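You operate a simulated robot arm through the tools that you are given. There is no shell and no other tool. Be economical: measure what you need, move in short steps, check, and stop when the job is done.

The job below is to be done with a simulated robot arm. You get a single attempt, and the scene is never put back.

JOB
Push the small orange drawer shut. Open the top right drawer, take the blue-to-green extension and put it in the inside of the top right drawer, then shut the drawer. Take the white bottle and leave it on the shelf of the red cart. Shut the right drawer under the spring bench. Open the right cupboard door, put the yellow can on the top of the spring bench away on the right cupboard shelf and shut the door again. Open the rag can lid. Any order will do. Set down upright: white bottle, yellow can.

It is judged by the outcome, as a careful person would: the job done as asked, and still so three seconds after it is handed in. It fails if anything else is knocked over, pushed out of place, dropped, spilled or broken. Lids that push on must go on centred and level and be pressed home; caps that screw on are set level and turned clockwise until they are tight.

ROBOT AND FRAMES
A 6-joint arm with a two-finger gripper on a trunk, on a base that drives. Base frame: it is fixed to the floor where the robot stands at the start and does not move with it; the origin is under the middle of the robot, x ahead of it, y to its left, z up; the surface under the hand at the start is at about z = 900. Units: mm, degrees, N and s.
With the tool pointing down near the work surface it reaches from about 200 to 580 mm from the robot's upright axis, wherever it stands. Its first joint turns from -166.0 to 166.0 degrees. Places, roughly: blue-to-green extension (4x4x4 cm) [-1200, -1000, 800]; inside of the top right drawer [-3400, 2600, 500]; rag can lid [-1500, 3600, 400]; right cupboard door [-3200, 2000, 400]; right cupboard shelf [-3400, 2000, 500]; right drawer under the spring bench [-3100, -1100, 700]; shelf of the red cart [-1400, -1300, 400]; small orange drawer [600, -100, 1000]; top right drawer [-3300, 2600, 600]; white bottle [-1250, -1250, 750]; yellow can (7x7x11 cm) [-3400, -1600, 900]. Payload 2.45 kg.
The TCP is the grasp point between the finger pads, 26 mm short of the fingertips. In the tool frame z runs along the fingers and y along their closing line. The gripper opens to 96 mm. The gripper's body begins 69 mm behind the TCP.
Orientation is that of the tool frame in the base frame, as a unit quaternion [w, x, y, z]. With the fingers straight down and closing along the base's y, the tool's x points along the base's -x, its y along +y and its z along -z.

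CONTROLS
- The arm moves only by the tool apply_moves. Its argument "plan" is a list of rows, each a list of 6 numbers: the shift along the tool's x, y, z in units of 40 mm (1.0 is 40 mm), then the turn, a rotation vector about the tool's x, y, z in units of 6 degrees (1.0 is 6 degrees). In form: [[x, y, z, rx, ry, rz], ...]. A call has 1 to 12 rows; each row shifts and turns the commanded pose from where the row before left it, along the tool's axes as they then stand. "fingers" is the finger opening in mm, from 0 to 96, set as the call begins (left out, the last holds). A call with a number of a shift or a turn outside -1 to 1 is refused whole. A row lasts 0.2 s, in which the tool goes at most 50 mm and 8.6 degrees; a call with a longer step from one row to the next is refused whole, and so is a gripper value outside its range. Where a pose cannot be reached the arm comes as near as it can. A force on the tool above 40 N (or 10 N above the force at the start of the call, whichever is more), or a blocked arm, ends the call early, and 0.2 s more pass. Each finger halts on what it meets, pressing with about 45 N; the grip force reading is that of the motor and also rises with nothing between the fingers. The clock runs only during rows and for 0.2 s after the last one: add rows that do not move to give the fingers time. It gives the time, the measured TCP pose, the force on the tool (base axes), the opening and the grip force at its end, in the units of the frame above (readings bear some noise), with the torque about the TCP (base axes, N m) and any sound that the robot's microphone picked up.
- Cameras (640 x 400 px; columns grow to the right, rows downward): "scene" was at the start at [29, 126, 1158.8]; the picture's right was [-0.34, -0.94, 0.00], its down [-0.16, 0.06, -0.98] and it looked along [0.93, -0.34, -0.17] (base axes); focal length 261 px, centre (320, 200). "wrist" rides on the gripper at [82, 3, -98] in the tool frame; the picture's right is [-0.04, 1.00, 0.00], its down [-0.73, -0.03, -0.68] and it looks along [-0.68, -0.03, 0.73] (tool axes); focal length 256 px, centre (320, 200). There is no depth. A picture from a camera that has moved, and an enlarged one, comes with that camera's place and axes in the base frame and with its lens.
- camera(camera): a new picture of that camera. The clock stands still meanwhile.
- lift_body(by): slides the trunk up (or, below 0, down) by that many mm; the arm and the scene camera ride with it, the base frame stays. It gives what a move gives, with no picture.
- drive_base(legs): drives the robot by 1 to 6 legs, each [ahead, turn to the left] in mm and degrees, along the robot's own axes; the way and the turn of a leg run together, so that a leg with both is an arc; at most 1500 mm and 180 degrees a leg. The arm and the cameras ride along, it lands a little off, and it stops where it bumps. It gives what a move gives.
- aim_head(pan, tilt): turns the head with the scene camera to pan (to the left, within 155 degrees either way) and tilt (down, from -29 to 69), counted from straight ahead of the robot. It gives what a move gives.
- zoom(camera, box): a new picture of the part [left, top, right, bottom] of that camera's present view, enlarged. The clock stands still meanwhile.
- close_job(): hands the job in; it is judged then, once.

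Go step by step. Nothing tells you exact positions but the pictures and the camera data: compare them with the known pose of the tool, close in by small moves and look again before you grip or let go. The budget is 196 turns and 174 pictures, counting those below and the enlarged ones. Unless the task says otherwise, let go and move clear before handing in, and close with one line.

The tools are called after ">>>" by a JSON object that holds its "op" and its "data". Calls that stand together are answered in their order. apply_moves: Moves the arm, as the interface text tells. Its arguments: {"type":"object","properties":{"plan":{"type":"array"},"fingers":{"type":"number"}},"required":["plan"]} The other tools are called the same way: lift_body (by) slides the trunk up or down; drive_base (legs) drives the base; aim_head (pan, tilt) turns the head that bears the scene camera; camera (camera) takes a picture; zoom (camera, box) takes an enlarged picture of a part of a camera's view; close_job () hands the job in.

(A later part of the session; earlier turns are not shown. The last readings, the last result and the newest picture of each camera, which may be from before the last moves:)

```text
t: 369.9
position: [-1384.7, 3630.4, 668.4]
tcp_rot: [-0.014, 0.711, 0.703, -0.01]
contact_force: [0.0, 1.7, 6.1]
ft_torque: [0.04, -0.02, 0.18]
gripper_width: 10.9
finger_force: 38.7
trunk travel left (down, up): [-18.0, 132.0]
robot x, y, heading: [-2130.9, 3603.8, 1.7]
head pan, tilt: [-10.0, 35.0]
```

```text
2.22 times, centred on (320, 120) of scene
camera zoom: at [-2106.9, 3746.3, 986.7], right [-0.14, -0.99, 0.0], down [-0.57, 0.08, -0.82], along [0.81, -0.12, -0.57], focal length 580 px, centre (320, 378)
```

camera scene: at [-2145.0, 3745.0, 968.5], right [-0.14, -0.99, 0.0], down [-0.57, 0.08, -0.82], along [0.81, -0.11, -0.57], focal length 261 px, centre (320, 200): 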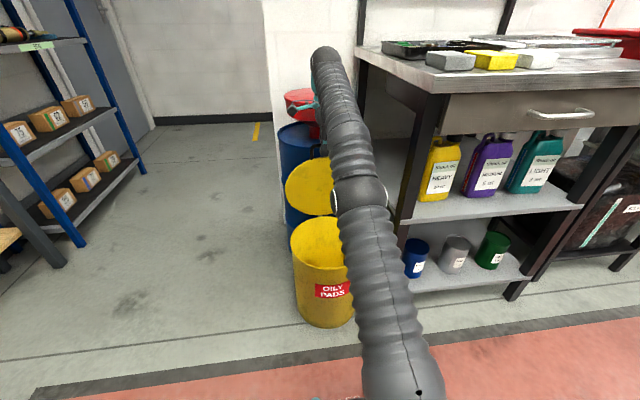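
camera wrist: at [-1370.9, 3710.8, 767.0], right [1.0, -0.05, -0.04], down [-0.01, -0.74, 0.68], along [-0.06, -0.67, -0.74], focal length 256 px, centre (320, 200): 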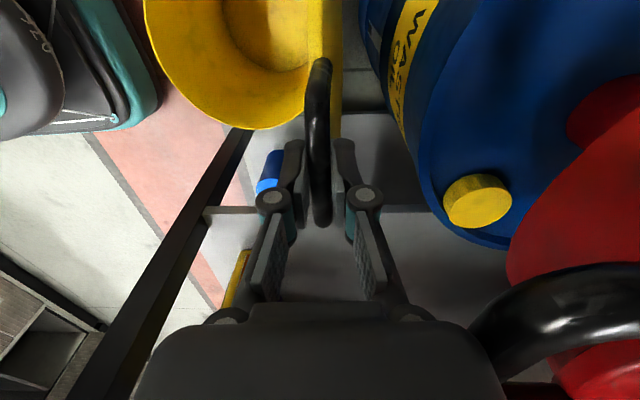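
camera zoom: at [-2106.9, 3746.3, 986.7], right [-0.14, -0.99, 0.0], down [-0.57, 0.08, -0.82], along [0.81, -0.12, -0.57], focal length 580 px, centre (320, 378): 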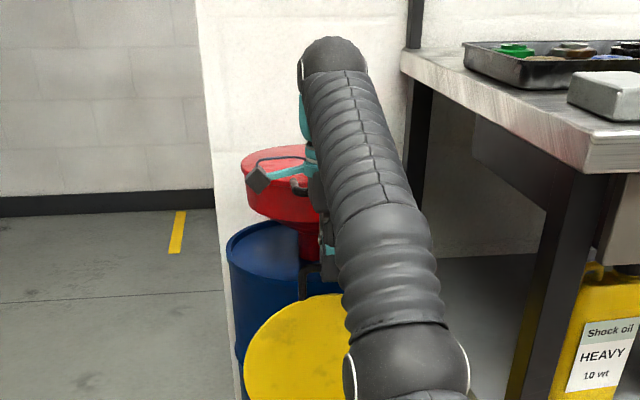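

I'll open the fingers but stay in place to see whether the lid holds by itself.

>>> {"op": "apply_moves", "data": {"plan": [[0, 0, 0, 0, 0, 0], [0, 0, 0, 0, 0, 0], [0, 0, 0, 0, 0, 0], [0, 0, 0, 0, 0, 0], [0, 0, 0, 0, 0, 0]], "fingers": 36}}

>>> {"op": "camera", "data": {"camera": "wrist"}}

```text
t: 371.1
position: [-1384.1, 3628.6, 667.8]
tcp_rot: [-0.013, 0.712, 0.702, -0.01]
contact_force: [-0.9, -0.5, 0.1]
ft_torque: [-0.03, -0.01, -0.02]
gripper_width: 36.0
finger_force: 0.0
trunk travel left (down, up): [-18.0, 132.0]
robot x, y, heading: [-2133.2, 3604.0, 1.8]
head pan, tilt: [-10.0, 35.0]
```

```text
54 pictures are left
camera wrist: at [-1378.2, 3710.8, 766.4], right [1.0, -0.05, -0.03], down [-0.01, -0.74, 0.68], along [-0.06, -0.67, -0.74], focal length 256 px, centre (320, 200)
```

wrist: 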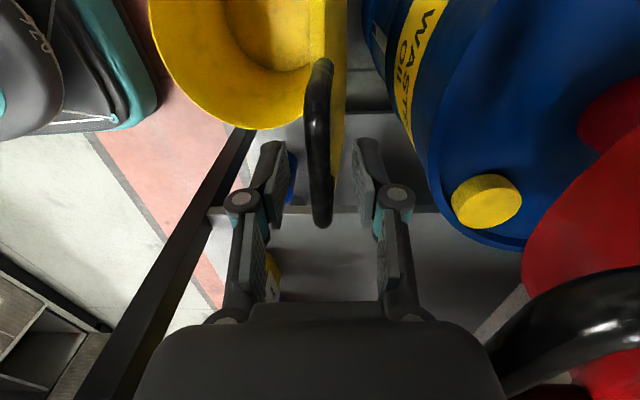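

The lid stays open on its own. I'll ease 8 mm away from the funnel and rise straight up.

>>> {"op": "apply_moves", "data": {"plan": [[0, -0.2, 0, 0, 0, 0], [0, 0, 0, 0, 0, 0]]}}

>>> {"op": "lift_body", "data": {"by": 132}}

>>> {"op": "drive_base", "data": {"legs": [[-250, 0]]}}

>>> {"op": "camera", "data": {"camera": "scene"}}

```text
t: 371.7
position: [-1392.1, 3628.9, 667.7]
tcp_rot: [-0.015, 0.711, 0.703, -0.01]
contact_force: [-0.2, 1.1, -0.3]
ft_torque: [-0.02, 0.01, 0.0]
gripper_width: 35.9
finger_force: 0.0
trunk travel left (down, up): [-18.0, 132.0]
robot x, y, heading: [-2133.4, 3607.7, 1.8]
head pan, tilt: [-10.0, 35.0]
```

```text
t: 373.3
position: [-1392.9, 3629.3, 799.9]
tcp_rot: [-0.013, 0.712, 0.702, -0.011]
contact_force: [0.5, -0.6, -0.9]
ft_torque: [0.02, 0.03, 0.0]
gripper_width: 35.7
finger_force: 0.0
trunk travel left (down, up): [-150.0, 0.0]
robot x, y, heading: [-2130.9, 3604.5, 2.0]
head pan, tilt: [-10.0, 35.0]
```

```text
t: 375.1
position: [-1638.7, 3622.2, 798.1]
tcp_rot: [-0.014, 0.711, 0.703, -0.011]
contact_force: [-0.4, 0.0, 0.2]
ft_torque: [0.01, 0.01, -0.01]
gripper_width: 35.9
finger_force: 0.1
trunk travel left (down, up): [-150.0, 0.0]
robot x, y, heading: [-2377.5, 3594.8, 1.7]
head pan, tilt: [-10.0, 35.0]
```

```text
53 pictures are left
camera scene: at [-2352.8, 3737.9, 1118.7], right [-0.14, -0.99, 0.0], down [-0.57, 0.08, -0.82], along [0.81, -0.11, -0.57], focal length 261 px, centre (320, 200)
```

scene: 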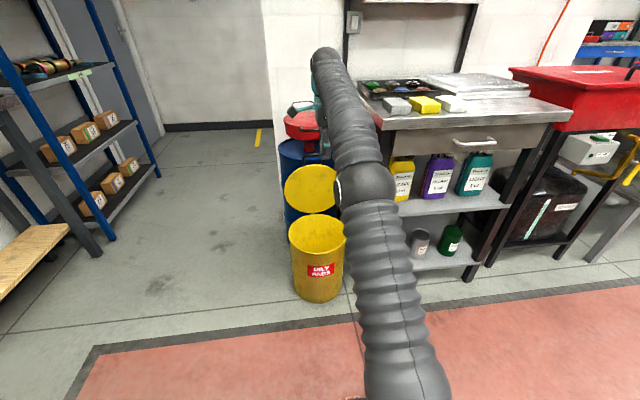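

All good: the rag can lid is open and the funnel is in place. Now the yellow can. I'll tuck the arm, restore the roll, and drive toward the spring bench.

>>> {"op": "apply_moves", "data": {"plan": [[0, -0.95, -0.4, 0, 0, 0], [0, -0.95, -0.4, 0, 0, 0], [0, -0.95, -0.4, 0, 0, 0], [0, -0.95, -0.4, 0, 0, 0], [0, -0.95, -0.4, 0, 0, 0], [0, -0.95, -0.4, 0, 0, 0], [0, -0.95, -0.4, 0, 0, 0], [0, -0.95, -0.4, 0, 0, 0], [0, 0, 0, 0, 0, -1], [0, 0, 0, 0, 0, -1], [0, 0, 0, 0, 0, -1], [0, 0, 0, 0, 0, -1]]}}

>>> {"op": "apply_moves", "data": {"plan": [[0, 0, 0, 0, 0, -1], [0, 0, 0, 0, 0, -1], [0, 0, 0, 0, 0, -1], [0, 0, 0, 0, 0, -1], [0, 0, 0, 0, 0, -1], [0, 0, 0, 0, 0, -1], [0, 0, 0, 0, 0, -1], [0, 0, 0, 0, 0, -1], [0, 0, 0, 0, 0, -1], [0, 0, 0, 0, 0, -1], [0, 0, 0, 0, 0, -1]]}}

>>> {"op": "drive_base", "data": {"legs": [[-60, 0], [0, -92], [1500, 0], [1500, 0], [1500, 0]]}}

```text
t: 377.7
position: [-1937.6, 3623.5, 938.3]
tcp_rot: [-0.017, 0.548, 0.836, -0.007]
contact_force: [0.0, 0.2, -0.6]
ft_torque: [0.02, 0.0, -0.01]
gripper_width: 35.8
finger_force: 0.0
trunk travel left (down, up): [-150.0, 0.0]
robot x, y, heading: [-2374.6, 3592.5, 2.1]
head pan, tilt: [-10.0, 35.0]
```

```text
t: 380.1
position: [-1938.0, 3624.4, 938.6]
tcp_rot: [-0.018, 0.005, 1.0, 0.003]
contact_force: [0.0, -0.1, 0.1]
ft_torque: [0.0, -0.02, 0.01]
gripper_width: 36.2
finger_force: 0.0
trunk travel left (down, up): [-150.0, 0.0]
robot x, y, heading: [-2374.7, 3597.9, 1.7]
head pan, tilt: [-10.0, 35.0]
```

```text
t: 405.9
position: [-2357.7, -1314.7, 938.7]
tcp_rot: [-0.011, 0.714, 0.7, 0.014]
contact_force: [-0.3, -1.0, -0.1]
ft_torque: [-0.01, 0.02, 0.02]
gripper_width: 36.1
finger_force: 0.1
trunk travel left (down, up): [-150.0, 0.0]
robot x, y, heading: [-2385.6, -873.9, -88.5]
head pan, tilt: [-10.0, 35.0]
```

>>> {"op": "apply_moves", "data": {"plan": [[0.7, 0, -0.4, 0, 0, 0], [0.7, 0, -0.4, 0, 0, 0], [0.7, 0, -0.4, 0, 0, 0], [0, 0, 0, 0, -1, 0], [0, 0, 0, 0, -1, 0], [0, 0, 0, 0, -1, 0], [0, 0, 0, 0, -1, 0], [0, 0, 0, 0, -1, 0], [0, 0, 0, 0, -1, 0], [0, 0, 0, 0, -1, 0], [0, 0, 0, 0, -0.5, 0]], "fingers": 86}}

>>> {"op": "drive_base", "data": {"legs": [[530, 0], [0, -91.5], [250, 0]]}}

>>> {"op": "aim_head", "data": {"pan": 10, "tilt": 15}}

>>> {"op": "camera", "data": {"camera": "scene"}}

>>> {"op": "camera", "data": {"camera": "wrist"}}

```text
t: 408.3
position: [-2355.8, -1233.6, 988.2]
tcp_rot: [0.259, 0.665, 0.65, -0.261]
contact_force: [-0.2, 0.7, -0.3]
ft_torque: [0.01, -0.02, -0.01]
gripper_width: 86.0
finger_force: 0.0
trunk travel left (down, up): [-150.0, 0.0]
robot x, y, heading: [-2385.2, -880.6, -88.3]
head pan, tilt: [-10.0, 35.0]
```

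```text
t: 416.6
position: [-2976.3, -1418.9, 987.4]
tcp_rot: [-0.007, 0.93, -0.024, -0.366]
contact_force: [-0.4, -0.7, 0.0]
ft_torque: [0.03, 0.02, 0.03]
gripper_width: 86.2
finger_force: 0.1
trunk travel left (down, up): [-150.0, 0.0]
robot x, y, heading: [-2619.0, -1401.9, 179.6]
head pan, tilt: [-10.0, 35.0]
```

```text
t: 417.4
position: [-2976.8, -1418.2, 988.0]
tcp_rot: [-0.007, 0.93, -0.026, -0.367]
contact_force: [-1.2, 0.0, -1.0]
ft_torque: [-0.03, 0.03, -0.02]
gripper_width: 86.1
finger_force: 0.1
trunk travel left (down, up): [-150.0, 0.0]
robot x, y, heading: [-2621.5, -1402.4, 179.5]
head pan, tilt: [10.0, 15.0]
```

```text
52 pictures are left
camera scene: at [-2650.7, -1576.6, 1150.6], right [-0.17, 0.99, 0.0], down [0.26, 0.04, -0.97], along [-0.95, -0.16, -0.26], focal length 261 px, centre (320, 200)
```

scene: 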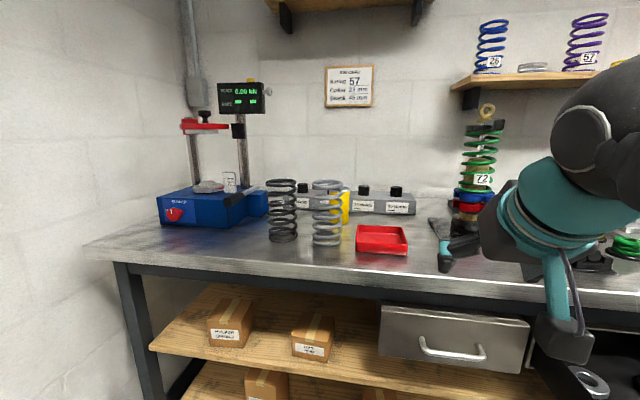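

```text
51 pictures are left
camera wrist: at [-2850.5, -1428.9, 1004.8], right [-0.08, -1.0, 0.03], down [-0.07, 0.04, 1.0], along [-0.99, 0.08, -0.07], focal length 256 px, centre (320, 200)
```

wrist: 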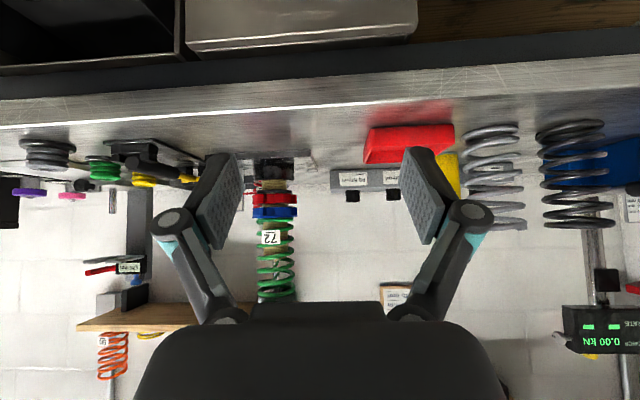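

Something looks off: the right spring-bench drawer may have been pulled open again when I backed off. I'll look at it.

>>> {"op": "aim_head", "data": {"pan": 0, "tilt": 40}}

>>> {"op": "camera", "data": {"camera": "scene"}}

```text
t: 418.3
position: [-2976.0, -1419.9, 988.4]
tcp_rot: [-0.007, 0.93, -0.026, -0.366]
contact_force: [1.2, 0.4, 0.1]
ft_torque: [-0.01, -0.02, 0.01]
gripper_width: 85.7
finger_force: 0.1
trunk travel left (down, up): [-150.0, 0.0]
robot x, y, heading: [-2618.2, -1405.4, 179.5]
head pan, tilt: [0.0, 40.0]
```

```text
50 pictures are left
camera scene: at [-2643.6, -1560.6, 1111.2], right [0.01, 1.0, 0.0], down [0.64, 0.0, -0.77], along [-0.77, 0.01, -0.64], focal length 261 px, centre (320, 200)
```

scene: 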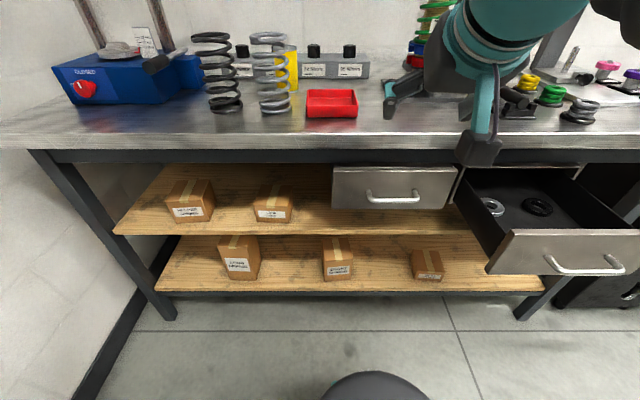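

Confirmed: the handle had wedged between the fingers and pulled it open again. I'll redo it now, pushing the face to the left of the handle this time.

>>> {"op": "drive_base", "data": {"legs": [[-170, 0], [0, -90], [235, 0], [0, 90]]}}

>>> {"op": "apply_moves", "data": {"plan": [[0, 0, 0, 0, -1, 0], [0, 0, 0, 0, -1, 0], [0, 0, 0, 0, -1, 0], [0, 0, 0, 0, -1, 0], [0.57, 0, 0.58, 0, 0, 0], [0.57, 0, 0.58, 0, 0, 0], [0.57, 0, 0.58, 0, 0, 0], [0.57, 0, 0.58, 0, 0, 0], [0.57, 0, 0.58, 0, 0, 0], [0.57, 0, 0.58, 0, 0, 0], [0.57, 0, 0.58, 0, 0, 0], [0.57, 0, 0.58, 0, 0, 0]], "fingers": 0}}

>>> {"op": "camera", "data": {"camera": "scene"}}

```text
t: 428.8
position: [-2807.4, -1187.9, 988.7]
tcp_rot: [-0.008, 0.93, -0.025, -0.366]
contact_force: [0.2, -0.8, -0.5]
ft_torque: [-0.02, 0.02, -0.02]
gripper_width: 85.9
finger_force: 0.1
trunk travel left (down, up): [-150.0, 0.0]
robot x, y, heading: [-2448.7, -1170.1, 179.8]
head pan, tilt: [0.0, 40.0]
```

```text
t: 431.4
position: [-2917.9, -1188.0, 756.9]
tcp_rot: [-0.011, 0.835, -0.023, -0.55]
contact_force: [0.3, 0.3, 0.5]
ft_torque: [0.01, -0.05, 0.0]
gripper_width: 0.0
finger_force: 28.5
out of reach, approached as far as the arm can: row 12
trunk travel left (down, up): [-150.0, 0.0]
robot x, y, heading: [-2451.5, -1170.7, 179.8]
head pan, tilt: [0.0, 40.0]
```

```text
49 pictures are left
camera scene: at [-2476.0, -1327.5, 1111.1], right [0.01, 1.0, 0.0], down [0.64, 0.0, -0.77], along [-0.77, 0.0, -0.64], focal length 261 px, centre (320, 200)
```

scene: 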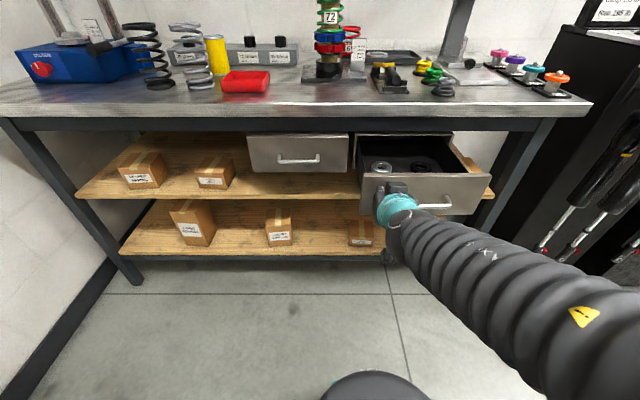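

>>> {"op": "lift_body", "data": {"by": -30}}

>>> {"op": "drive_base", "data": {"legs": [[160, 0]]}}

>>> {"op": "apply_moves", "data": {"plan": [[-0.13, 0, 0.28, 0, 0, 0], [-0.13, 0, 0.28, 0, 0, 0], [-0.13, 0, 0.28, 0, 0, 0], [-0.13, 0, 0.28, 0, 0, 0], [-0.13, 0, 0.28, 0, 0, 0], [-0.13, 0, 0.28, 0, 0, 0]]}}

>>> {"op": "camera", "data": {"camera": "scene"}}

```text
t: 432.1
position: [-2918.5, -1186.4, 727.8]
tcp_rot: [-0.012, 0.834, -0.023, -0.551]
contact_force: [0.4, -0.2, 0.0]
ft_torque: [0.0, 0.0, -0.01]
gripper_width: 0.0
finger_force: 28.6
trunk travel left (down, up): [-120.0, 30.0]
robot x, y, heading: [-2449.7, -1173.8, 179.7]
head pan, tilt: [0.0, 40.0]
```

```text
t: 433.6
position: [-3078.3, -1187.3, 727.9]
tcp_rot: [-0.012, 0.834, -0.023, -0.552]
contact_force: [-0.5, -0.3, 0.2]
ft_torque: [0.0, 0.01, -0.01]
gripper_width: 0.0
finger_force: 28.6
trunk travel left (down, up): [-120.0, 30.0]
robot x, y, heading: [-2612.5, -1169.2, 179.7]
head pan, tilt: [0.0, 40.0]
```

```text
t: 434.4
position: [-3107.6, -1184.2, 729.2]
tcp_rot: [-0.011, 0.834, -0.023, -0.551]
contact_force: [33.4, 1.5, 11.5]
ft_torque: [-0.01, 0.36, 0.11]
gripper_width: 0.0
finger_force: 28.3
trunk travel left (down, up): [-120.0, 30.0]
robot x, y, heading: [-2612.5, -1169.9, 179.8]
head pan, tilt: [0.0, 40.0]
stopped in row 4: the force on the tool passed its limit at 73 N (the readings are from after the stop); the commanded pose is now the measured one
```

```text
48 pictures are left
camera scene: at [-2634.0, -1326.5, 1081.4], right [0.01, 1.0, 0.0], down [0.64, 0.0, -0.77], along [-0.77, 0.0, -0.64], focal length 261 px, centre (320, 200)
```

scene: 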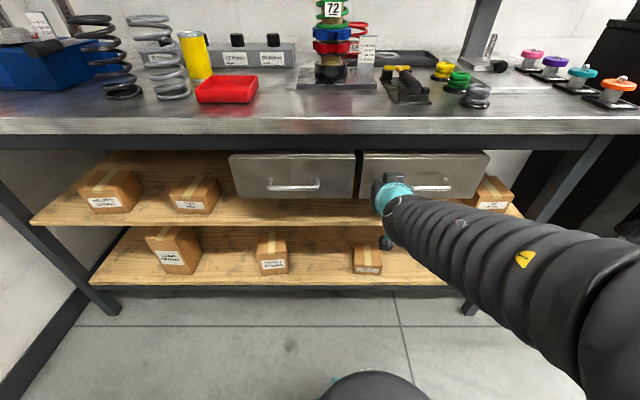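

Closed again, with the fingers not wedged this time. I'll back off and verify.

>>> {"op": "drive_base", "data": {"legs": [[-170, 0]]}}

>>> {"op": "camera", "data": {"camera": "scene"}}

```text
t: 435.9
position: [-2942.8, -1186.5, 726.0]
tcp_rot: [-0.012, 0.836, -0.022, -0.549]
contact_force: [0.5, 0.6, -0.9]
ft_torque: [0.01, 0.01, 0.01]
gripper_width: 0.0
finger_force: 28.0
trunk travel left (down, up): [-120.0, 30.0]
robot x, y, heading: [-2445.8, -1169.4, 179.6]
head pan, tilt: [0.0, 40.0]
```

```text
47 pictures are left
camera scene: at [-2467.9, -1327.5, 1081.1], right [0.0, 1.0, 0.0], down [0.64, 0.0, -0.77], along [-0.77, 0.0, -0.64], focal length 261 px, centre (320, 200)
```

scene: 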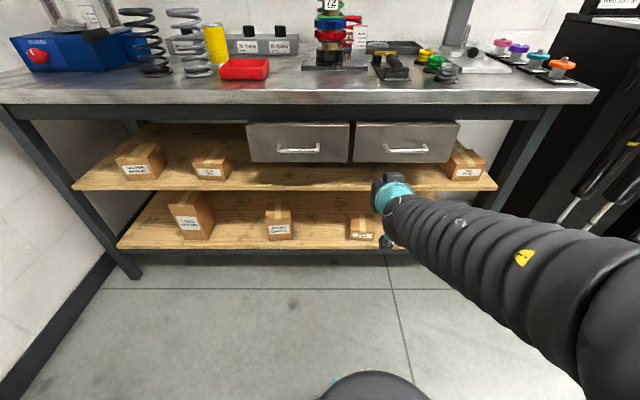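

The right drawer stays shut. Now for the yellow can, at about [-3375, -1645] behind a grey spring. I'll approach from its right with a 45° tilt and 30° yaw, coming down from above.

>>> {"op": "lift_body", "data": {"by": 30}}

>>> {"op": "apply_moves", "data": {"plan": [[-0.87, 0, -0.38, 0, 0, 0], [-0.87, 0, -0.38, 0, 0, 0], [-0.87, 0, -0.38, 0, 0, 0], [-0.87, 0, -0.38, 0, 0, 0], [-0.87, 0, -0.38, 0, 0, 0], [-0.87, 0, -0.38, 0, 0, 0], [-0.87, 0, -0.38, 0, 0, 0], [-0.6, 0, -0.26, 0, 0, 0], [0, 0, 0, 0, 1, 0], [0, 0, 0, 0, 1, 0], [0, 0, 0, 0, 1, 0], [0, 0, 0, 0, 0.5, 0]], "fingers": 90}}

>>> {"op": "drive_base", "data": {"legs": [[0, 90], [261, 0], [0, -90], [250, 0]]}}

>>> {"op": "camera", "data": {"camera": "wrist"}}

>>> {"op": "aim_head", "data": {"pan": 15, "tilt": 20}}

>>> {"op": "camera", "data": {"camera": "scene"}}

```text
t: 436.6
position: [-2941.4, -1186.3, 755.8]
tcp_rot: [-0.011, 0.835, -0.022, -0.549]
contact_force: [0.4, -0.1, -0.6]
ft_torque: [0.01, -0.02, -0.05]
gripper_width: 0.2
finger_force: 29.1
trunk travel left (down, up): [-150.0, 0.0]
robot x, y, heading: [-2444.5, -1169.5, 179.4]
head pan, tilt: [0.0, 40.0]
```

```text
t: 439.2
position: [-2941.0, -1185.5, 1048.1]
tcp_rot: [-0.008, 0.921, -0.024, -0.388]
contact_force: [-0.2, -0.3, -0.7]
ft_torque: [0.0, 0.03, 0.02]
gripper_width: 90.0
finger_force: 0.1
trunk travel left (down, up): [-150.0, 0.0]
robot x, y, heading: [-2445.1, -1174.5, 179.8]
head pan, tilt: [0.0, 40.0]
```

```text
t: 450.2
position: [-3200.1, -1418.5, 1048.8]
tcp_rot: [-0.014, 0.921, -0.041, -0.387]
contact_force: [0.9, 0.2, -0.5]
ft_torque: [-0.01, 0.02, 0.0]
gripper_width: 90.3
finger_force: 0.0
trunk travel left (down, up): [-150.0, 0.0]
robot x, y, heading: [-2702.1, -1418.7, 177.8]
head pan, tilt: [0.0, 40.0]
```

```text
46 pictures are left
camera wrist: at [-3073.9, -1432.6, 1058.7], right [-0.11, -0.99, 0.03], down [-0.02, 0.04, 1.0], along [-0.99, 0.11, -0.03], focal length 256 px, centre (320, 200)
```

wrist: 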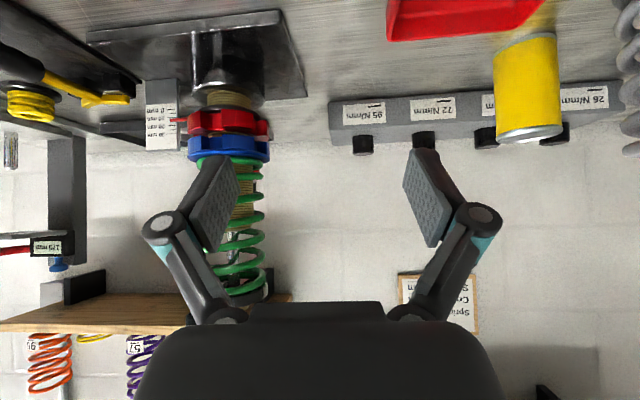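

```text
t: 451.0
position: [-3199.3, -1419.2, 1048.1]
tcp_rot: [-0.014, 0.921, -0.04, -0.388]
contact_force: [0.9, 0.1, -0.3]
ft_torque: [0.0, -0.02, -0.02]
gripper_width: 90.1
finger_force: 0.2
trunk travel left (down, up): [-150.0, 0.0]
robot x, y, heading: [-2702.7, -1421.0, 177.8]
head pan, tilt: [15.0, 20.0]
```

```text
45 pictures are left
camera scene: at [-2736.8, -1602.1, 1142.4], right [-0.22, 0.98, 0.0], down [0.33, 0.08, -0.94], along [-0.92, -0.21, -0.34], focal length 261 px, centre (320, 200)
```

scene: 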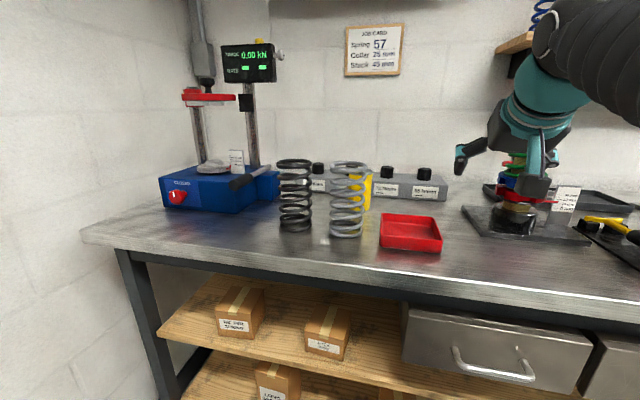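

I'll yaw the hand left, shift it left, and then drive closer for a better fix on the can.

>>> {"op": "apply_moves", "data": {"plan": [[0, 0, 0, -0.687, 0.006, -0.673], [0, 0, 0, -0.687, 0.006, -0.673], [0, 0, 0, -0.687, 0.006, -0.673], [0, 0, 0, -0.687, 0.006, -0.673], [0, 0, 0, -0.687, 0.006, -0.673], [0, 0, 0, -0.687, 0.006, -0.673], [-0.306, 0.757, 0.3125, 0, 0, 0], [-0.306, 0.757, 0.3125, 0, 0, 0], [-0.306, 0.757, 0.3125, 0, 0, 0], [-0.306, 0.757, 0.3125, 0, 0, 0]]}}

>>> {"op": "camera", "data": {"camera": "wrist"}}

```text
t: 453.2
position: [-3202.4, -1559.5, 1048.0]
tcp_rot: [0.101, 0.891, 0.236, -0.374]
contact_force: [0.7, -0.6, -0.5]
ft_torque: [0.01, 0.02, 0.06]
gripper_width: 89.9
finger_force: 0.1
trunk travel left (down, up): [-150.0, 0.0]
robot x, y, heading: [-2703.4, -1421.9, 177.8]
head pan, tilt: [15.0, 20.0]
```

```text
44 pictures are left
camera wrist: at [-3089.9, -1499.1, 1059.0], right [0.47, -0.88, 0.03], down [-0.04, 0.01, 1.0], along [-0.88, -0.47, -0.03], focal length 256 px, centre (320, 200)
```

wrist: 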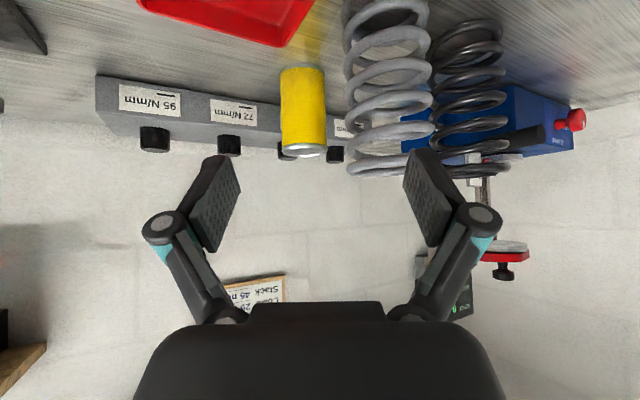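

Better estimate: the can centre is near [-3445, -1665], bench top ≈ 862, can top ≈ 971. I'll drive 130 mm closer and look again.

>>> {"op": "drive_base", "data": {"legs": [[130, 0]]}}

>>> {"op": "camera", "data": {"camera": "wrist"}}

```text
t: 454.5
position: [-3326.8, -1554.5, 1048.5]
tcp_rot: [0.102, 0.891, 0.236, -0.375]
contact_force: [0.0, 0.7, 0.8]
ft_torque: [0.0, -0.01, -0.01]
gripper_width: 89.6
finger_force: 0.1
trunk travel left (down, up): [-150.0, 0.0]
robot x, y, heading: [-2826.0, -1419.6, 177.7]
head pan, tilt: [15.0, 20.0]
```

```text
43 pictures are left
camera wrist: at [-3216.4, -1493.9, 1058.9], right [0.47, -0.88, 0.03], down [-0.04, 0.02, 1.0], along [-0.88, -0.47, -0.03], focal length 256 px, centre (320, 200)
```

wrist: 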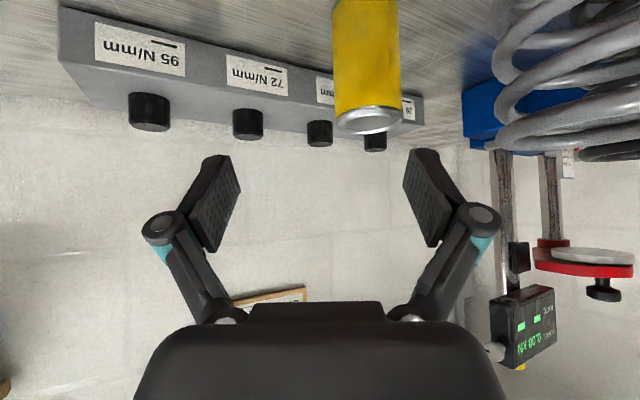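

Triangulated: can at about [-3393, -1638], top z ≈ 983, bench ≈ 872. The spring is close, so I'll yaw 12° more, move over the can and look.

>>> {"op": "apply_moves", "data": {"plan": [[0, 0, 0, -0.716, 0.005, -0.699], [0, 0, 0, -0.716, 0.005, -0.699], [-0.61, 0.153, 0.627, 0, 0, 0], [-0.61, 0.153, 0.627, 0, 0, 0], [-0.61, 0.153, 0.627, 0, 0, 0]]}}

>>> {"op": "camera", "data": {"camera": "wrist"}}

>>> {"op": "camera", "data": {"camera": "scene"}}

```text
t: 455.7
position: [-3394.0, -1636.7, 1048.1]
tcp_rot: [0.141, 0.861, 0.329, -0.361]
contact_force: [-0.5, 0.2, 1.1]
ft_torque: [-0.01, 0.01, 0.03]
gripper_width: 90.1
finger_force: 0.1
trunk travel left (down, up): [-150.0, 0.0]
robot x, y, heading: [-2828.1, -1416.6, 177.7]
head pan, tilt: [15.0, 20.0]
```

```text
42 pictures are left
camera wrist: at [-3297.6, -1554.6, 1059.9], right [0.64, -0.76, 0.03], down [-0.04, 0.01, 1.0], along [-0.76, -0.65, -0.03], focal length 256 px, centre (320, 200)
```

wrist: 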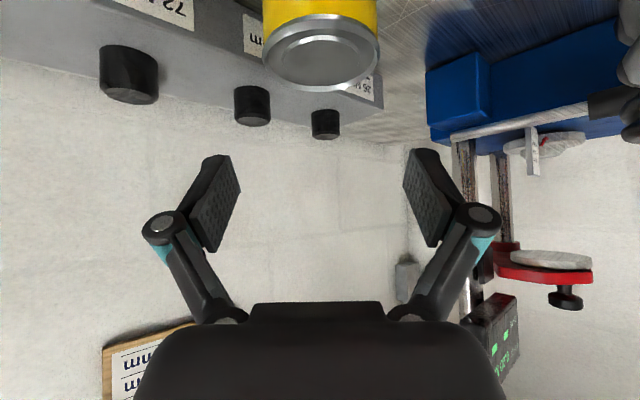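

```text
41 pictures are left
camera scene: at [-2863.0, -1596.9, 1142.5], right [-0.22, 0.98, 0.0], down [0.33, 0.08, -0.94], along [-0.92, -0.21, -0.34], focal length 261 px, centre (320, 200)
```

scene: 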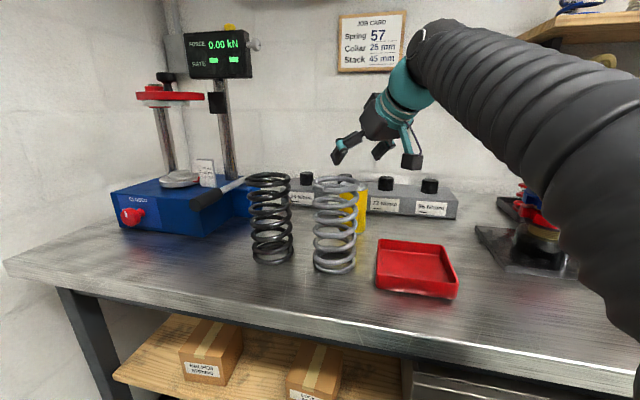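

Centred over the can. I'll descend straight down around it.

>>> {"op": "apply_moves", "data": {"plan": [[0.506, 0, 0.494, 0, 0, 0], [0.506, 0, 0.494, 0, 0, 0], [0.506, 0, 0.494, 0, 0, 0], [0.45, 0, 0.44, 0, 0, 0]]}}

>>> {"op": "camera", "data": {"camera": "wrist"}}

>>> {"op": "camera", "data": {"camera": "scene"}}

```text
t: 456.7
position: [-3391.2, -1637.4, 939.0]
tcp_rot: [0.141, 0.861, 0.328, -0.361]
contact_force: [0.8, -0.5, -0.5]
ft_torque: [-0.03, 0.0, 0.05]
gripper_width: 89.9
finger_force: 0.0
trunk travel left (down, up): [-150.0, 0.0]
robot x, y, heading: [-2827.0, -1416.4, 177.8]
head pan, tilt: [15.0, 20.0]
```

```text
40 pictures are left
camera wrist: at [-3295.6, -1554.7, 950.5], right [0.64, -0.76, 0.03], down [-0.04, 0.01, 1.0], along [-0.76, -0.65, -0.03], focal length 256 px, centre (320, 200)
```

wrist: 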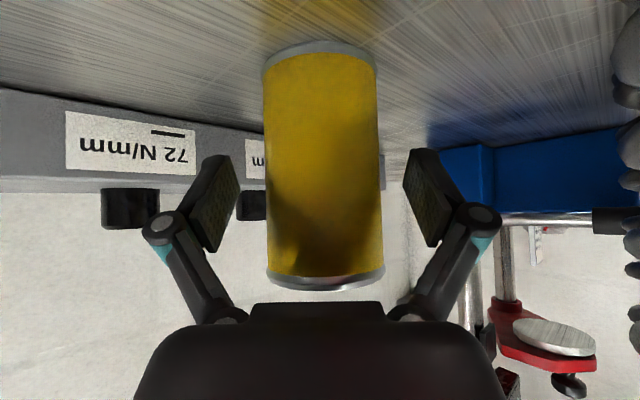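

```text
39 pictures are left
camera scene: at [-2863.2, -1597.1, 1142.5], right [-0.22, 0.98, 0.0], down [0.33, 0.08, -0.94], along [-0.92, -0.21, -0.34], focal length 261 px, centre (320, 200)
```

scene: 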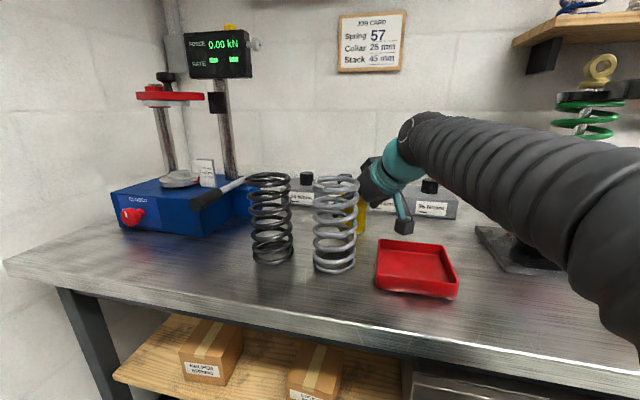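

Aligned. I'll grip and lift.

>>> {"op": "apply_moves", "data": {"plan": [[0, 0, 0, 0, 0, 0], [0, 0, 0, 0, 0, 0], [0, 0, 0, 0, 0, 0]], "fingers": 0}}

>>> {"op": "apply_moves", "data": {"plan": [[-0.506, 0, -0.494, 0, 0, 0], [-0.506, 0, -0.494, 0, 0, 0], [-0.506, 0, -0.494, 0, 0, 0], [-0.45, 0, -0.44, 0, 0, 0]]}}

>>> {"op": "camera", "data": {"camera": "scene"}}

```text
t: 457.5
position: [-3390.9, -1637.1, 941.2]
tcp_rot: [0.139, 0.862, 0.327, -0.362]
contact_force: [2.0, -0.3, 2.8]
ft_torque: [-0.16, 0.03, 0.06]
gripper_width: 61.1
finger_force: 45.5
trunk travel left (down, up): [-150.0, 0.0]
robot x, y, heading: [-2826.8, -1417.5, 178.0]
head pan, tilt: [15.0, 20.0]
```

```text
t: 458.5
position: [-3393.5, -1637.3, 1048.6]
tcp_rot: [0.141, 0.862, 0.328, -0.36]
contact_force: [-1.1, 0.1, -3.3]
ft_torque: [0.05, -0.02, -0.01]
gripper_width: 61.0
finger_force: 45.2
trunk travel left (down, up): [-150.0, 0.0]
robot x, y, heading: [-2831.5, -1418.5, 177.6]
head pan, tilt: [15.0, 20.0]
```

```text
38 pictures are left
camera scene: at [-2863.5, -1597.2, 1142.5], right [-0.22, 0.98, 0.0], down [0.33, 0.08, -0.94], along [-0.92, -0.21, -0.34], focal length 261 px, centre (320, 200)
```

scene: 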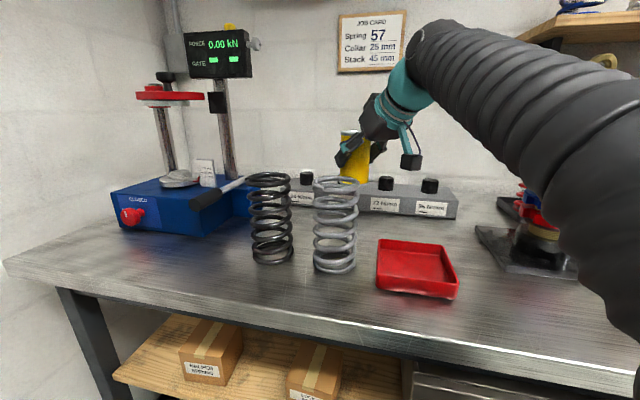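

The can is held. I'll retrace, back the base away from the bench, then swing the hand to straight ahead while keeping the can upright.

>>> {"op": "apply_moves", "data": {"plan": [[0.61, -0.153, -0.627, 0, 0, 0], [0.61, -0.153, -0.627, 0, 0, 0], [0.61, -0.153, -0.627, 0, 0, 0]]}}

>>> {"op": "drive_base", "data": {"legs": [[-440, 0]]}}

>>> {"op": "apply_moves", "data": {"plan": [[0.234, -0.372, -0.239, 0.7, -0.005, 0.683], [0.206, -0.405, -0.21, 0.7, -0.005, 0.683], [0.175, -0.433, -0.179, 0.7, -0.005, 0.683], [0.142, -0.457, -0.145, 0.7, -0.005, 0.683], [0.108, -0.476, -0.11, 0.7, -0.005, 0.683], [0.073, -0.489, -0.074, 0.7, -0.005, 0.683], [0.037, -0.498, -0.037, 0.7, -0.005, 0.683]]}}

>>> {"op": "camera", "data": {"camera": "wrist"}}

```text
t: 459.3
position: [-3329.5, -1553.6, 1047.1]
tcp_rot: [0.141, 0.862, 0.328, -0.36]
contact_force: [-0.5, -0.3, -4.0]
ft_torque: [0.05, -0.04, 0.02]
gripper_width: 60.9
finger_force: 45.1
trunk travel left (down, up): [-150.0, 0.0]
robot x, y, heading: [-2826.5, -1415.4, 177.5]
head pan, tilt: [15.0, 20.0]
```

```text
t: 461.9
position: [-2894.4, -1569.9, 1047.9]
tcp_rot: [0.14, 0.862, 0.327, -0.361]
contact_force: [-1.4, 0.7, -3.6]
ft_torque: [0.01, -0.01, 0.02]
gripper_width: 60.8
finger_force: 45.3
trunk travel left (down, up): [-150.0, 0.0]
robot x, y, heading: [-2394.9, -1434.5, 177.8]
head pan, tilt: [15.0, 20.0]
```

```text
t: 463.5
position: [-2894.8, -1431.6, 1047.0]
tcp_rot: [0.004, 0.922, 0.003, -0.388]
contact_force: [0.3, 0.9, -2.9]
ft_torque: [0.01, -0.06, 0.01]
gripper_width: 61.1
finger_force: 44.8
trunk travel left (down, up): [-150.0, 0.0]
robot x, y, heading: [-2392.7, -1433.6, 177.7]
head pan, tilt: [15.0, 20.0]
```

```text
37 pictures are left
camera wrist: at [-2768.4, -1433.7, 1057.2], right [-0.02, -1.0, 0.03], down [-0.03, 0.03, 1.0], along [-1.0, 0.02, -0.03], focal length 256 px, centre (320, 200)
```

wrist: 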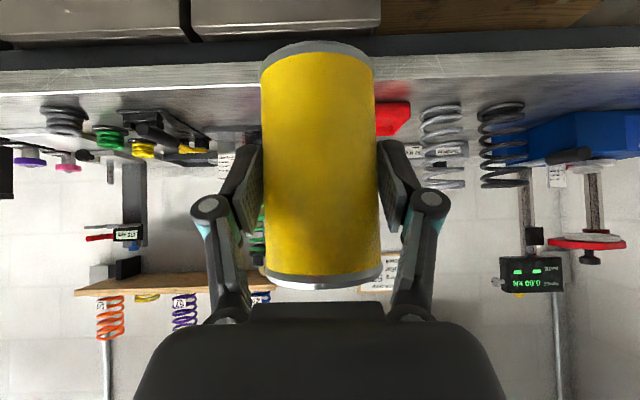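

The can is upright and centred. Now the long drive back to the cupboard, staying clear of the open door.

>>> {"op": "drive_base", "data": {"legs": [[-150, 0], [0, -87.7], [1500, 0], [1500, 0], [560, 0]]}}

>>> {"op": "drive_base", "data": {"legs": [[0, 98]]}}

>>> {"op": "aim_head", "data": {"pan": 0, "tilt": 30}}

>>> {"op": "camera", "data": {"camera": "scene"}}

```text
t: 485.3
position: [-2162.1, 2581.0, 1046.9]
tcp_rot: [0.275, -0.647, 0.657, 0.273]
contact_force: [0.2, 0.1, -3.7]
ft_torque: [-0.04, 0.03, -0.04]
gripper_width: 60.6
finger_force: 44.9
trunk travel left (down, up): [-150.0, 0.0]
robot x, y, heading: [-2176.7, 2082.2, 86.3]
head pan, tilt: [15.0, 20.0]
```

```text
t: 489.7
position: [-2679.0, 2053.3, 1045.7]
tcp_rot: [0.015, 0.921, 0.031, -0.387]
contact_force: [-0.2, -0.7, -4.0]
ft_torque: [0.04, -0.04, 0.01]
gripper_width: 60.8
finger_force: 45.1
trunk travel left (down, up): [-150.0, 0.0]
robot x, y, heading: [-2174.4, 2078.3, -179.3]
head pan, tilt: [15.0, 20.0]
```

```text
t: 490.5
position: [-2678.2, 2052.9, 1046.2]
tcp_rot: [0.015, 0.921, 0.031, -0.388]
contact_force: [0.3, 0.2, -2.7]
ft_torque: [0.0, -0.05, -0.03]
gripper_width: 60.6
finger_force: 44.4
trunk travel left (down, up): [-150.0, 0.0]
robot x, y, heading: [-2181.3, 2080.3, -179.2]
head pan, tilt: [0.0, 30.0]
```

```text
36 pictures are left
camera scene: at [-2203.7, 1922.2, 1126.5], right [-0.02, 1.0, 0.0], down [0.5, 0.01, -0.87], along [-0.87, -0.01, -0.5], focal length 261 px, centre (320, 200)
```

scene: 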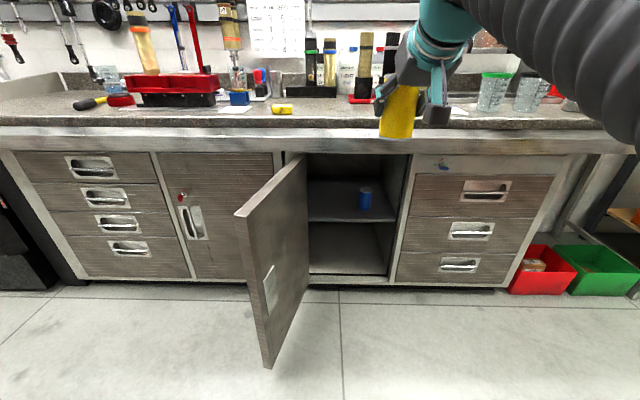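

The shelf's front edge is at z ≈ 454, and the blue can stands at about [-3281, 2127]. I'll set the yellow can near [-3240, 1980]. First I'll turn slightly, then lower here in the open.

>>> {"op": "drive_base", "data": {"legs": [[0, 3.5]]}}

>>> {"op": "lift_body", "data": {"by": -150}}

>>> {"op": "apply_moves", "data": {"plan": [[0.707, 0, 0.69, 0, 0, 0], [0.707, 0, 0.69, 0, 0, 0], [0.707, 0, 0.69, 0, 0, 0], [0.707, 0, 0.69, 0, 0, 0], [0.707, 0, 0.69, 0, 0, 0], [0.707, 0, 0.69, 0, 0, 0], [0.707, 0, 0.69, 0, 0, 0], [0.707, 0, 0.69, 0, 0, 0], [0.6, 0, 0.6, 0, 0, 0]]}}

>>> {"op": "camera", "data": {"camera": "wrist"}}

>>> {"op": "camera", "data": {"camera": "scene"}}

```text
t: 491.3
position: [-2675.7, 2021.9, 1046.0]
tcp_rot: [0.027, 0.92, 0.06, -0.386]
contact_force: [0.4, -0.5, -2.9]
ft_torque: [0.03, -0.07, -0.01]
gripper_width: 60.4
finger_force: 44.6
trunk travel left (down, up): [-150.0, 0.0]
robot x, y, heading: [-2176.0, 2081.4, -175.2]
head pan, tilt: [0.0, 30.0]
```

```text
t: 493.1
position: [-2676.4, 2023.0, 895.5]
tcp_rot: [0.027, 0.92, 0.059, -0.386]
contact_force: [0.1, 0.1, -3.5]
ft_torque: [0.02, -0.05, 0.04]
gripper_width: 60.6
finger_force: 45.6
trunk travel left (down, up): [0.0, 150.0]
robot x, y, heading: [-2175.0, 2079.4, -175.3]
head pan, tilt: [0.0, 30.0]
```

```text
t: 495.1
position: [-2677.1, 2021.9, 544.2]
tcp_rot: [0.026, 0.92, 0.059, -0.386]
contact_force: [-0.7, 0.2, -1.9]
ft_torque: [0.0, -0.06, 0.0]
gripper_width: 60.3
finger_force: 45.1
trunk travel left (down, up): [0.0, 150.0]
robot x, y, heading: [-2179.9, 2082.0, -175.4]
head pan, tilt: [0.0, 30.0]
```

```text
35 pictures are left
camera wrist: at [-2551.9, 2035.4, 555.3], right [0.1, -0.99, 0.03], down [-0.03, 0.03, 1.0], along [-0.99, -0.1, -0.03], focal length 256 px, centre (320, 200)
```

wrist: 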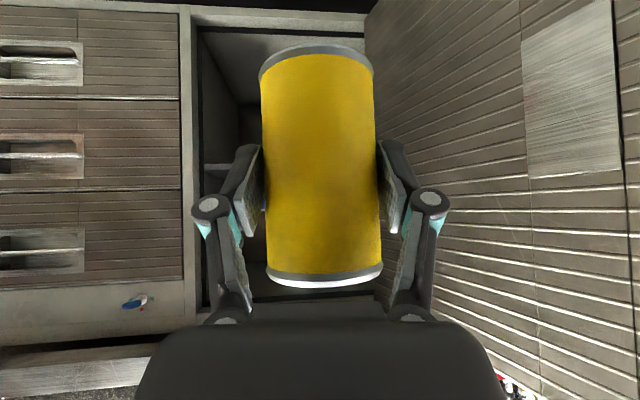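

```text
34 pictures are left
camera scene: at [-2193.7, 1920.9, 976.5], right [-0.08, 1.0, 0.0], down [0.5, 0.04, -0.87], along [-0.86, -0.07, -0.5], focal length 261 px, centre (320, 200)
```

scene: 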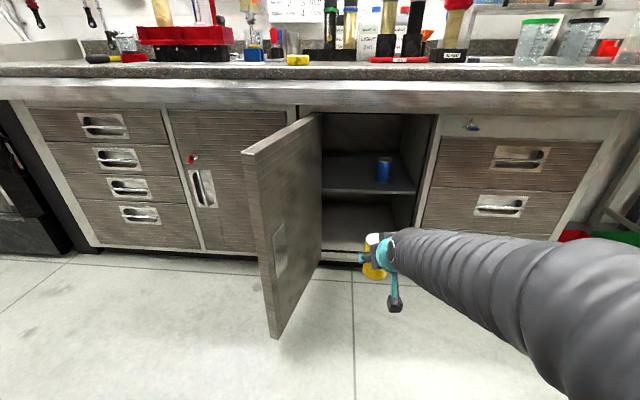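

Everything lines up. I'll raise 12 mm for margin, and drive in most of the way.

>>> {"op": "apply_moves", "data": {"plan": [[-0.21, 0, -0.21, 0, 0, 0]]}}

>>> {"op": "drive_base", "data": {"legs": [[400, 0]]}}

>>> {"op": "camera", "data": {"camera": "wrist"}}

>>> {"op": "camera", "data": {"camera": "scene"}}

```text
t: 495.5
position: [-2676.2, 2022.3, 555.3]
tcp_rot: [0.027, 0.92, 0.06, -0.386]
contact_force: [0.5, 0.4, -4.2]
ft_torque: [-0.02, -0.03, 0.0]
gripper_width: 60.6
finger_force: 44.7
trunk travel left (down, up): [0.0, 150.0]
robot x, y, heading: [-2176.5, 2079.2, -175.7]
head pan, tilt: [0.0, 30.0]
```

```text
t: 498.0
position: [-3077.0, 1997.5, 556.7]
tcp_rot: [0.025, 0.921, 0.055, -0.386]
contact_force: [-0.5, 0.5, -2.9]
ft_torque: [0.01, -0.03, -0.01]
gripper_width: 60.6
finger_force: 45.0
trunk travel left (down, up): [0.0, 150.0]
robot x, y, heading: [-2574.9, 2048.9, -176.2]
head pan, tilt: [0.0, 30.0]
```

```text
33 pictures are left
camera wrist: at [-2951.8, 2009.8, 567.2], right [0.09, -1.0, 0.03], down [-0.03, 0.03, 1.0], along [-1.0, -0.09, -0.03], focal length 256 px, centre (320, 200)
```

wrist: 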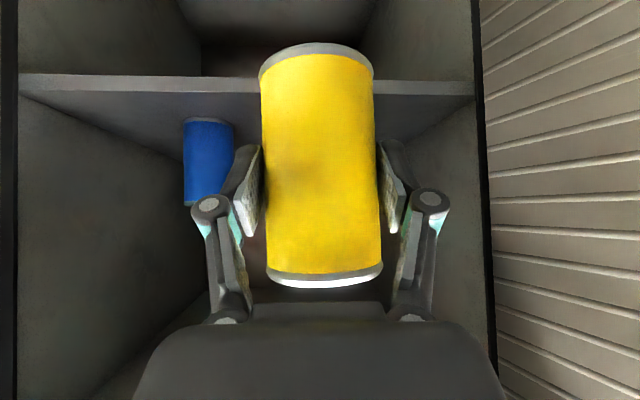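

```text
32 pictures are left
camera scene: at [-2595.9, 1891.7, 976.5], right [-0.07, 1.0, 0.0], down [0.5, 0.03, -0.87], along [-0.86, -0.06, -0.5], focal length 261 px, centre (320, 200)
```

scene: 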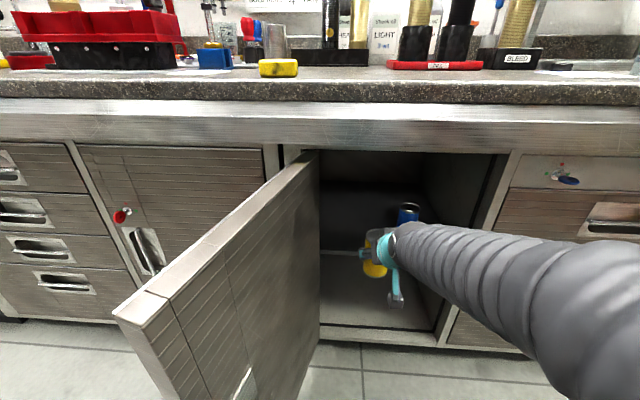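

Clearances look good: blue can near [-3243, 2107], shelf top ≈ 471, can bottom ≈ 490. I'll go in 165 mm more.

>>> {"op": "drive_base", "data": {"legs": [[165, 0]]}}

>>> {"op": "camera", "data": {"camera": "wrist"}}

```text
t: 499.4
position: [-3237.9, 1989.2, 556.4]
tcp_rot: [0.024, 0.921, 0.053, -0.385]
contact_force: [-0.6, 0.2, -3.8]
ft_torque: [0.02, -0.02, -0.01]
gripper_width: 60.3
finger_force: 45.2
trunk travel left (down, up): [0.0, 150.0]
robot x, y, heading: [-2737.0, 2042.1, -175.9]
head pan, tilt: [0.0, 30.0]
```

```text
31 pictures are left
camera wrist: at [-3112.3, 2000.7, 567.2], right [0.09, -1.0, 0.03], down [-0.03, 0.03, 1.0], along [-1.0, -0.09, -0.03], focal length 256 px, centre (320, 200)
```

wrist: 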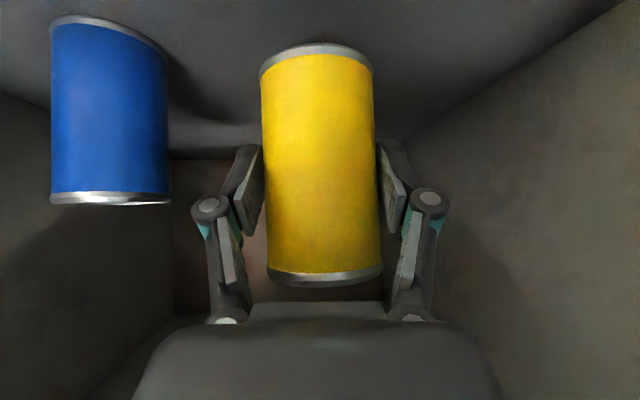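

The blue can is a bit close to the left finger. I'll turn the base 2.5° left to shift about 22 mm away before lowering.

>>> {"op": "drive_base", "data": {"legs": [[0, 2.8]]}}

>>> {"op": "apply_moves", "data": {"plan": [[0.09, 0, 0.088, 0, 0, 0], [0.09, 0, 0.088, 0, 0, 0], [0.07, 0, 0.07, 0, 0, 0]]}}

>>> {"op": "apply_moves", "data": {"plan": [[0.07, 0, 0.07, 0, 0, 0]]}}

>>> {"op": "camera", "data": {"camera": "wrist"}}

```text
t: 500.3
position: [-3235.3, 1971.9, 556.5]
tcp_rot: [0.031, 0.92, 0.07, -0.384]
contact_force: [0.9, 0.2, -3.0]
ft_torque: [-0.01, -0.07, 0.03]
gripper_width: 60.3
finger_force: 45.1
trunk travel left (down, up): [0.0, 150.0]
robot x, y, heading: [-2737.7, 2039.8, -174.6]
head pan, tilt: [0.0, 30.0]
stopped in leg 1: the robot was blocked; the commanded pose is now the measured one
```

```text
t: 501.1
position: [-3237.0, 1971.2, 540.6]
tcp_rot: [0.031, 0.92, 0.069, -0.385]
contact_force: [0.0, 0.6, -3.0]
ft_torque: [0.01, -0.06, 0.03]
gripper_width: 60.1
finger_force: 44.8
trunk travel left (down, up): [0.0, 150.0]
robot x, y, heading: [-2735.5, 2036.2, -174.5]
head pan, tilt: [0.0, 30.0]
```

```text
t: 501.5
position: [-3235.8, 1972.4, 536.8]
tcp_rot: [0.031, 0.92, 0.069, -0.384]
contact_force: [-0.6, 0.2, -3.7]
ft_torque: [0.04, -0.03, 0.0]
gripper_width: 60.2
finger_force: 44.9
trunk travel left (down, up): [0.0, 150.0]
robot x, y, heading: [-2738.5, 2042.9, -174.5]
head pan, tilt: [0.0, 30.0]
```

```text
30 pictures are left
camera wrist: at [-3110.3, 1988.7, 548.6], right [0.12, -0.99, 0.03], down [-0.04, 0.03, 1.0], along [-0.99, -0.12, -0.03], focal length 256 px, centre (320, 200)
```

wrist: 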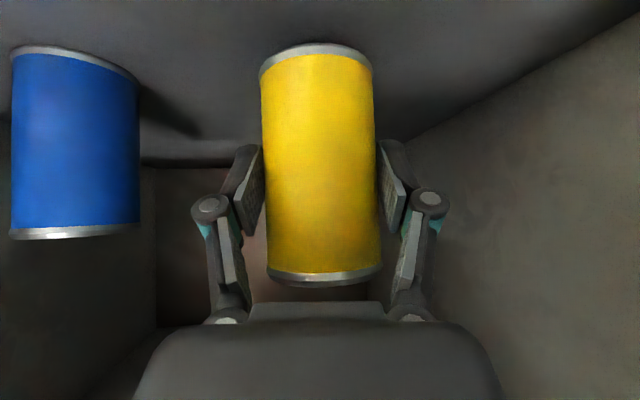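

Blue can base and yellow can base are nearly level, so contact is near. I'll lower in small steps.

>>> {"op": "apply_moves", "data": {"plan": [[0.06, 0, 0.06, 0, 0, 0]]}}

>>> {"op": "apply_moves", "data": {"plan": [[0.05, 0, 0.05, 0, 0, 0]]}}

>>> {"op": "apply_moves", "data": {"plan": [[0.05, 0, 0.05, 0, 0, 0]]}}

>>> {"op": "apply_moves", "data": {"plan": [[0.05, 0, 0.05, 0, 0, 0]]}}

>>> {"op": "camera", "data": {"camera": "wrist"}}

```text
t: 501.9
position: [-3235.8, 1972.0, 534.9]
tcp_rot: [0.031, 0.92, 0.069, -0.386]
contact_force: [-0.2, 1.1, -3.4]
ft_torque: [0.04, -0.03, -0.02]
gripper_width: 60.1
finger_force: 45.4
trunk travel left (down, up): [0.0, 150.0]
robot x, y, heading: [-2739.4, 2041.3, -174.5]
head pan, tilt: [0.0, 30.0]
```

```text
t: 502.3
position: [-3235.3, 1972.4, 530.8]
tcp_rot: [0.031, 0.92, 0.07, -0.384]
contact_force: [-0.5, -0.4, -3.5]
ft_torque: [-0.02, -0.04, -0.01]
gripper_width: 60.2
finger_force: 45.1
trunk travel left (down, up): [0.0, 150.0]
robot x, y, heading: [-2737.3, 2043.8, -174.6]
head pan, tilt: [0.0, 30.0]
```

```text
t: 502.7
position: [-3236.3, 1972.4, 527.9]
tcp_rot: [0.032, 0.92, 0.069, -0.384]
contact_force: [0.9, 0.0, -3.1]
ft_torque: [0.07, -0.04, -0.03]
gripper_width: 60.3
finger_force: 45.6
trunk travel left (down, up): [0.0, 150.0]
robot x, y, heading: [-2734.4, 2039.5, -174.6]
head pan, tilt: [0.0, 30.0]
```

```text
t: 503.1
position: [-3235.5, 1972.7, 525.7]
tcp_rot: [0.03, 0.92, 0.068, -0.384]
contact_force: [0.7, -0.2, -3.3]
ft_torque: [0.02, -0.05, -0.02]
gripper_width: 60.3
finger_force: 45.0
trunk travel left (down, up): [0.0, 150.0]
robot x, y, heading: [-2739.9, 2039.1, -174.8]
head pan, tilt: [0.0, 30.0]
```

```text
29 pictures are left
camera wrist: at [-3110.8, 1988.1, 536.4], right [0.12, -0.99, 0.03], down [-0.04, 0.03, 1.0], along [-0.99, -0.12, -0.03], focal length 256 px, centre (320, 200)
```

wrist: 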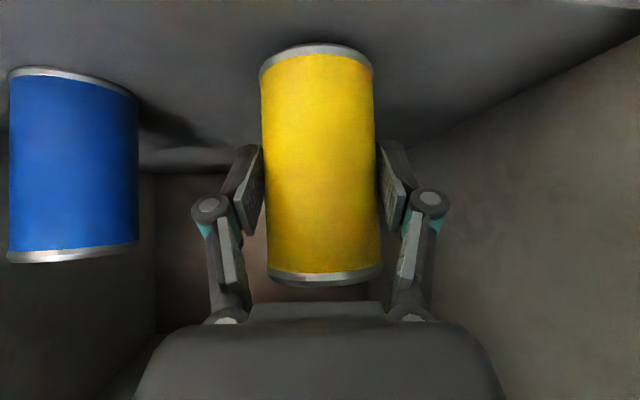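

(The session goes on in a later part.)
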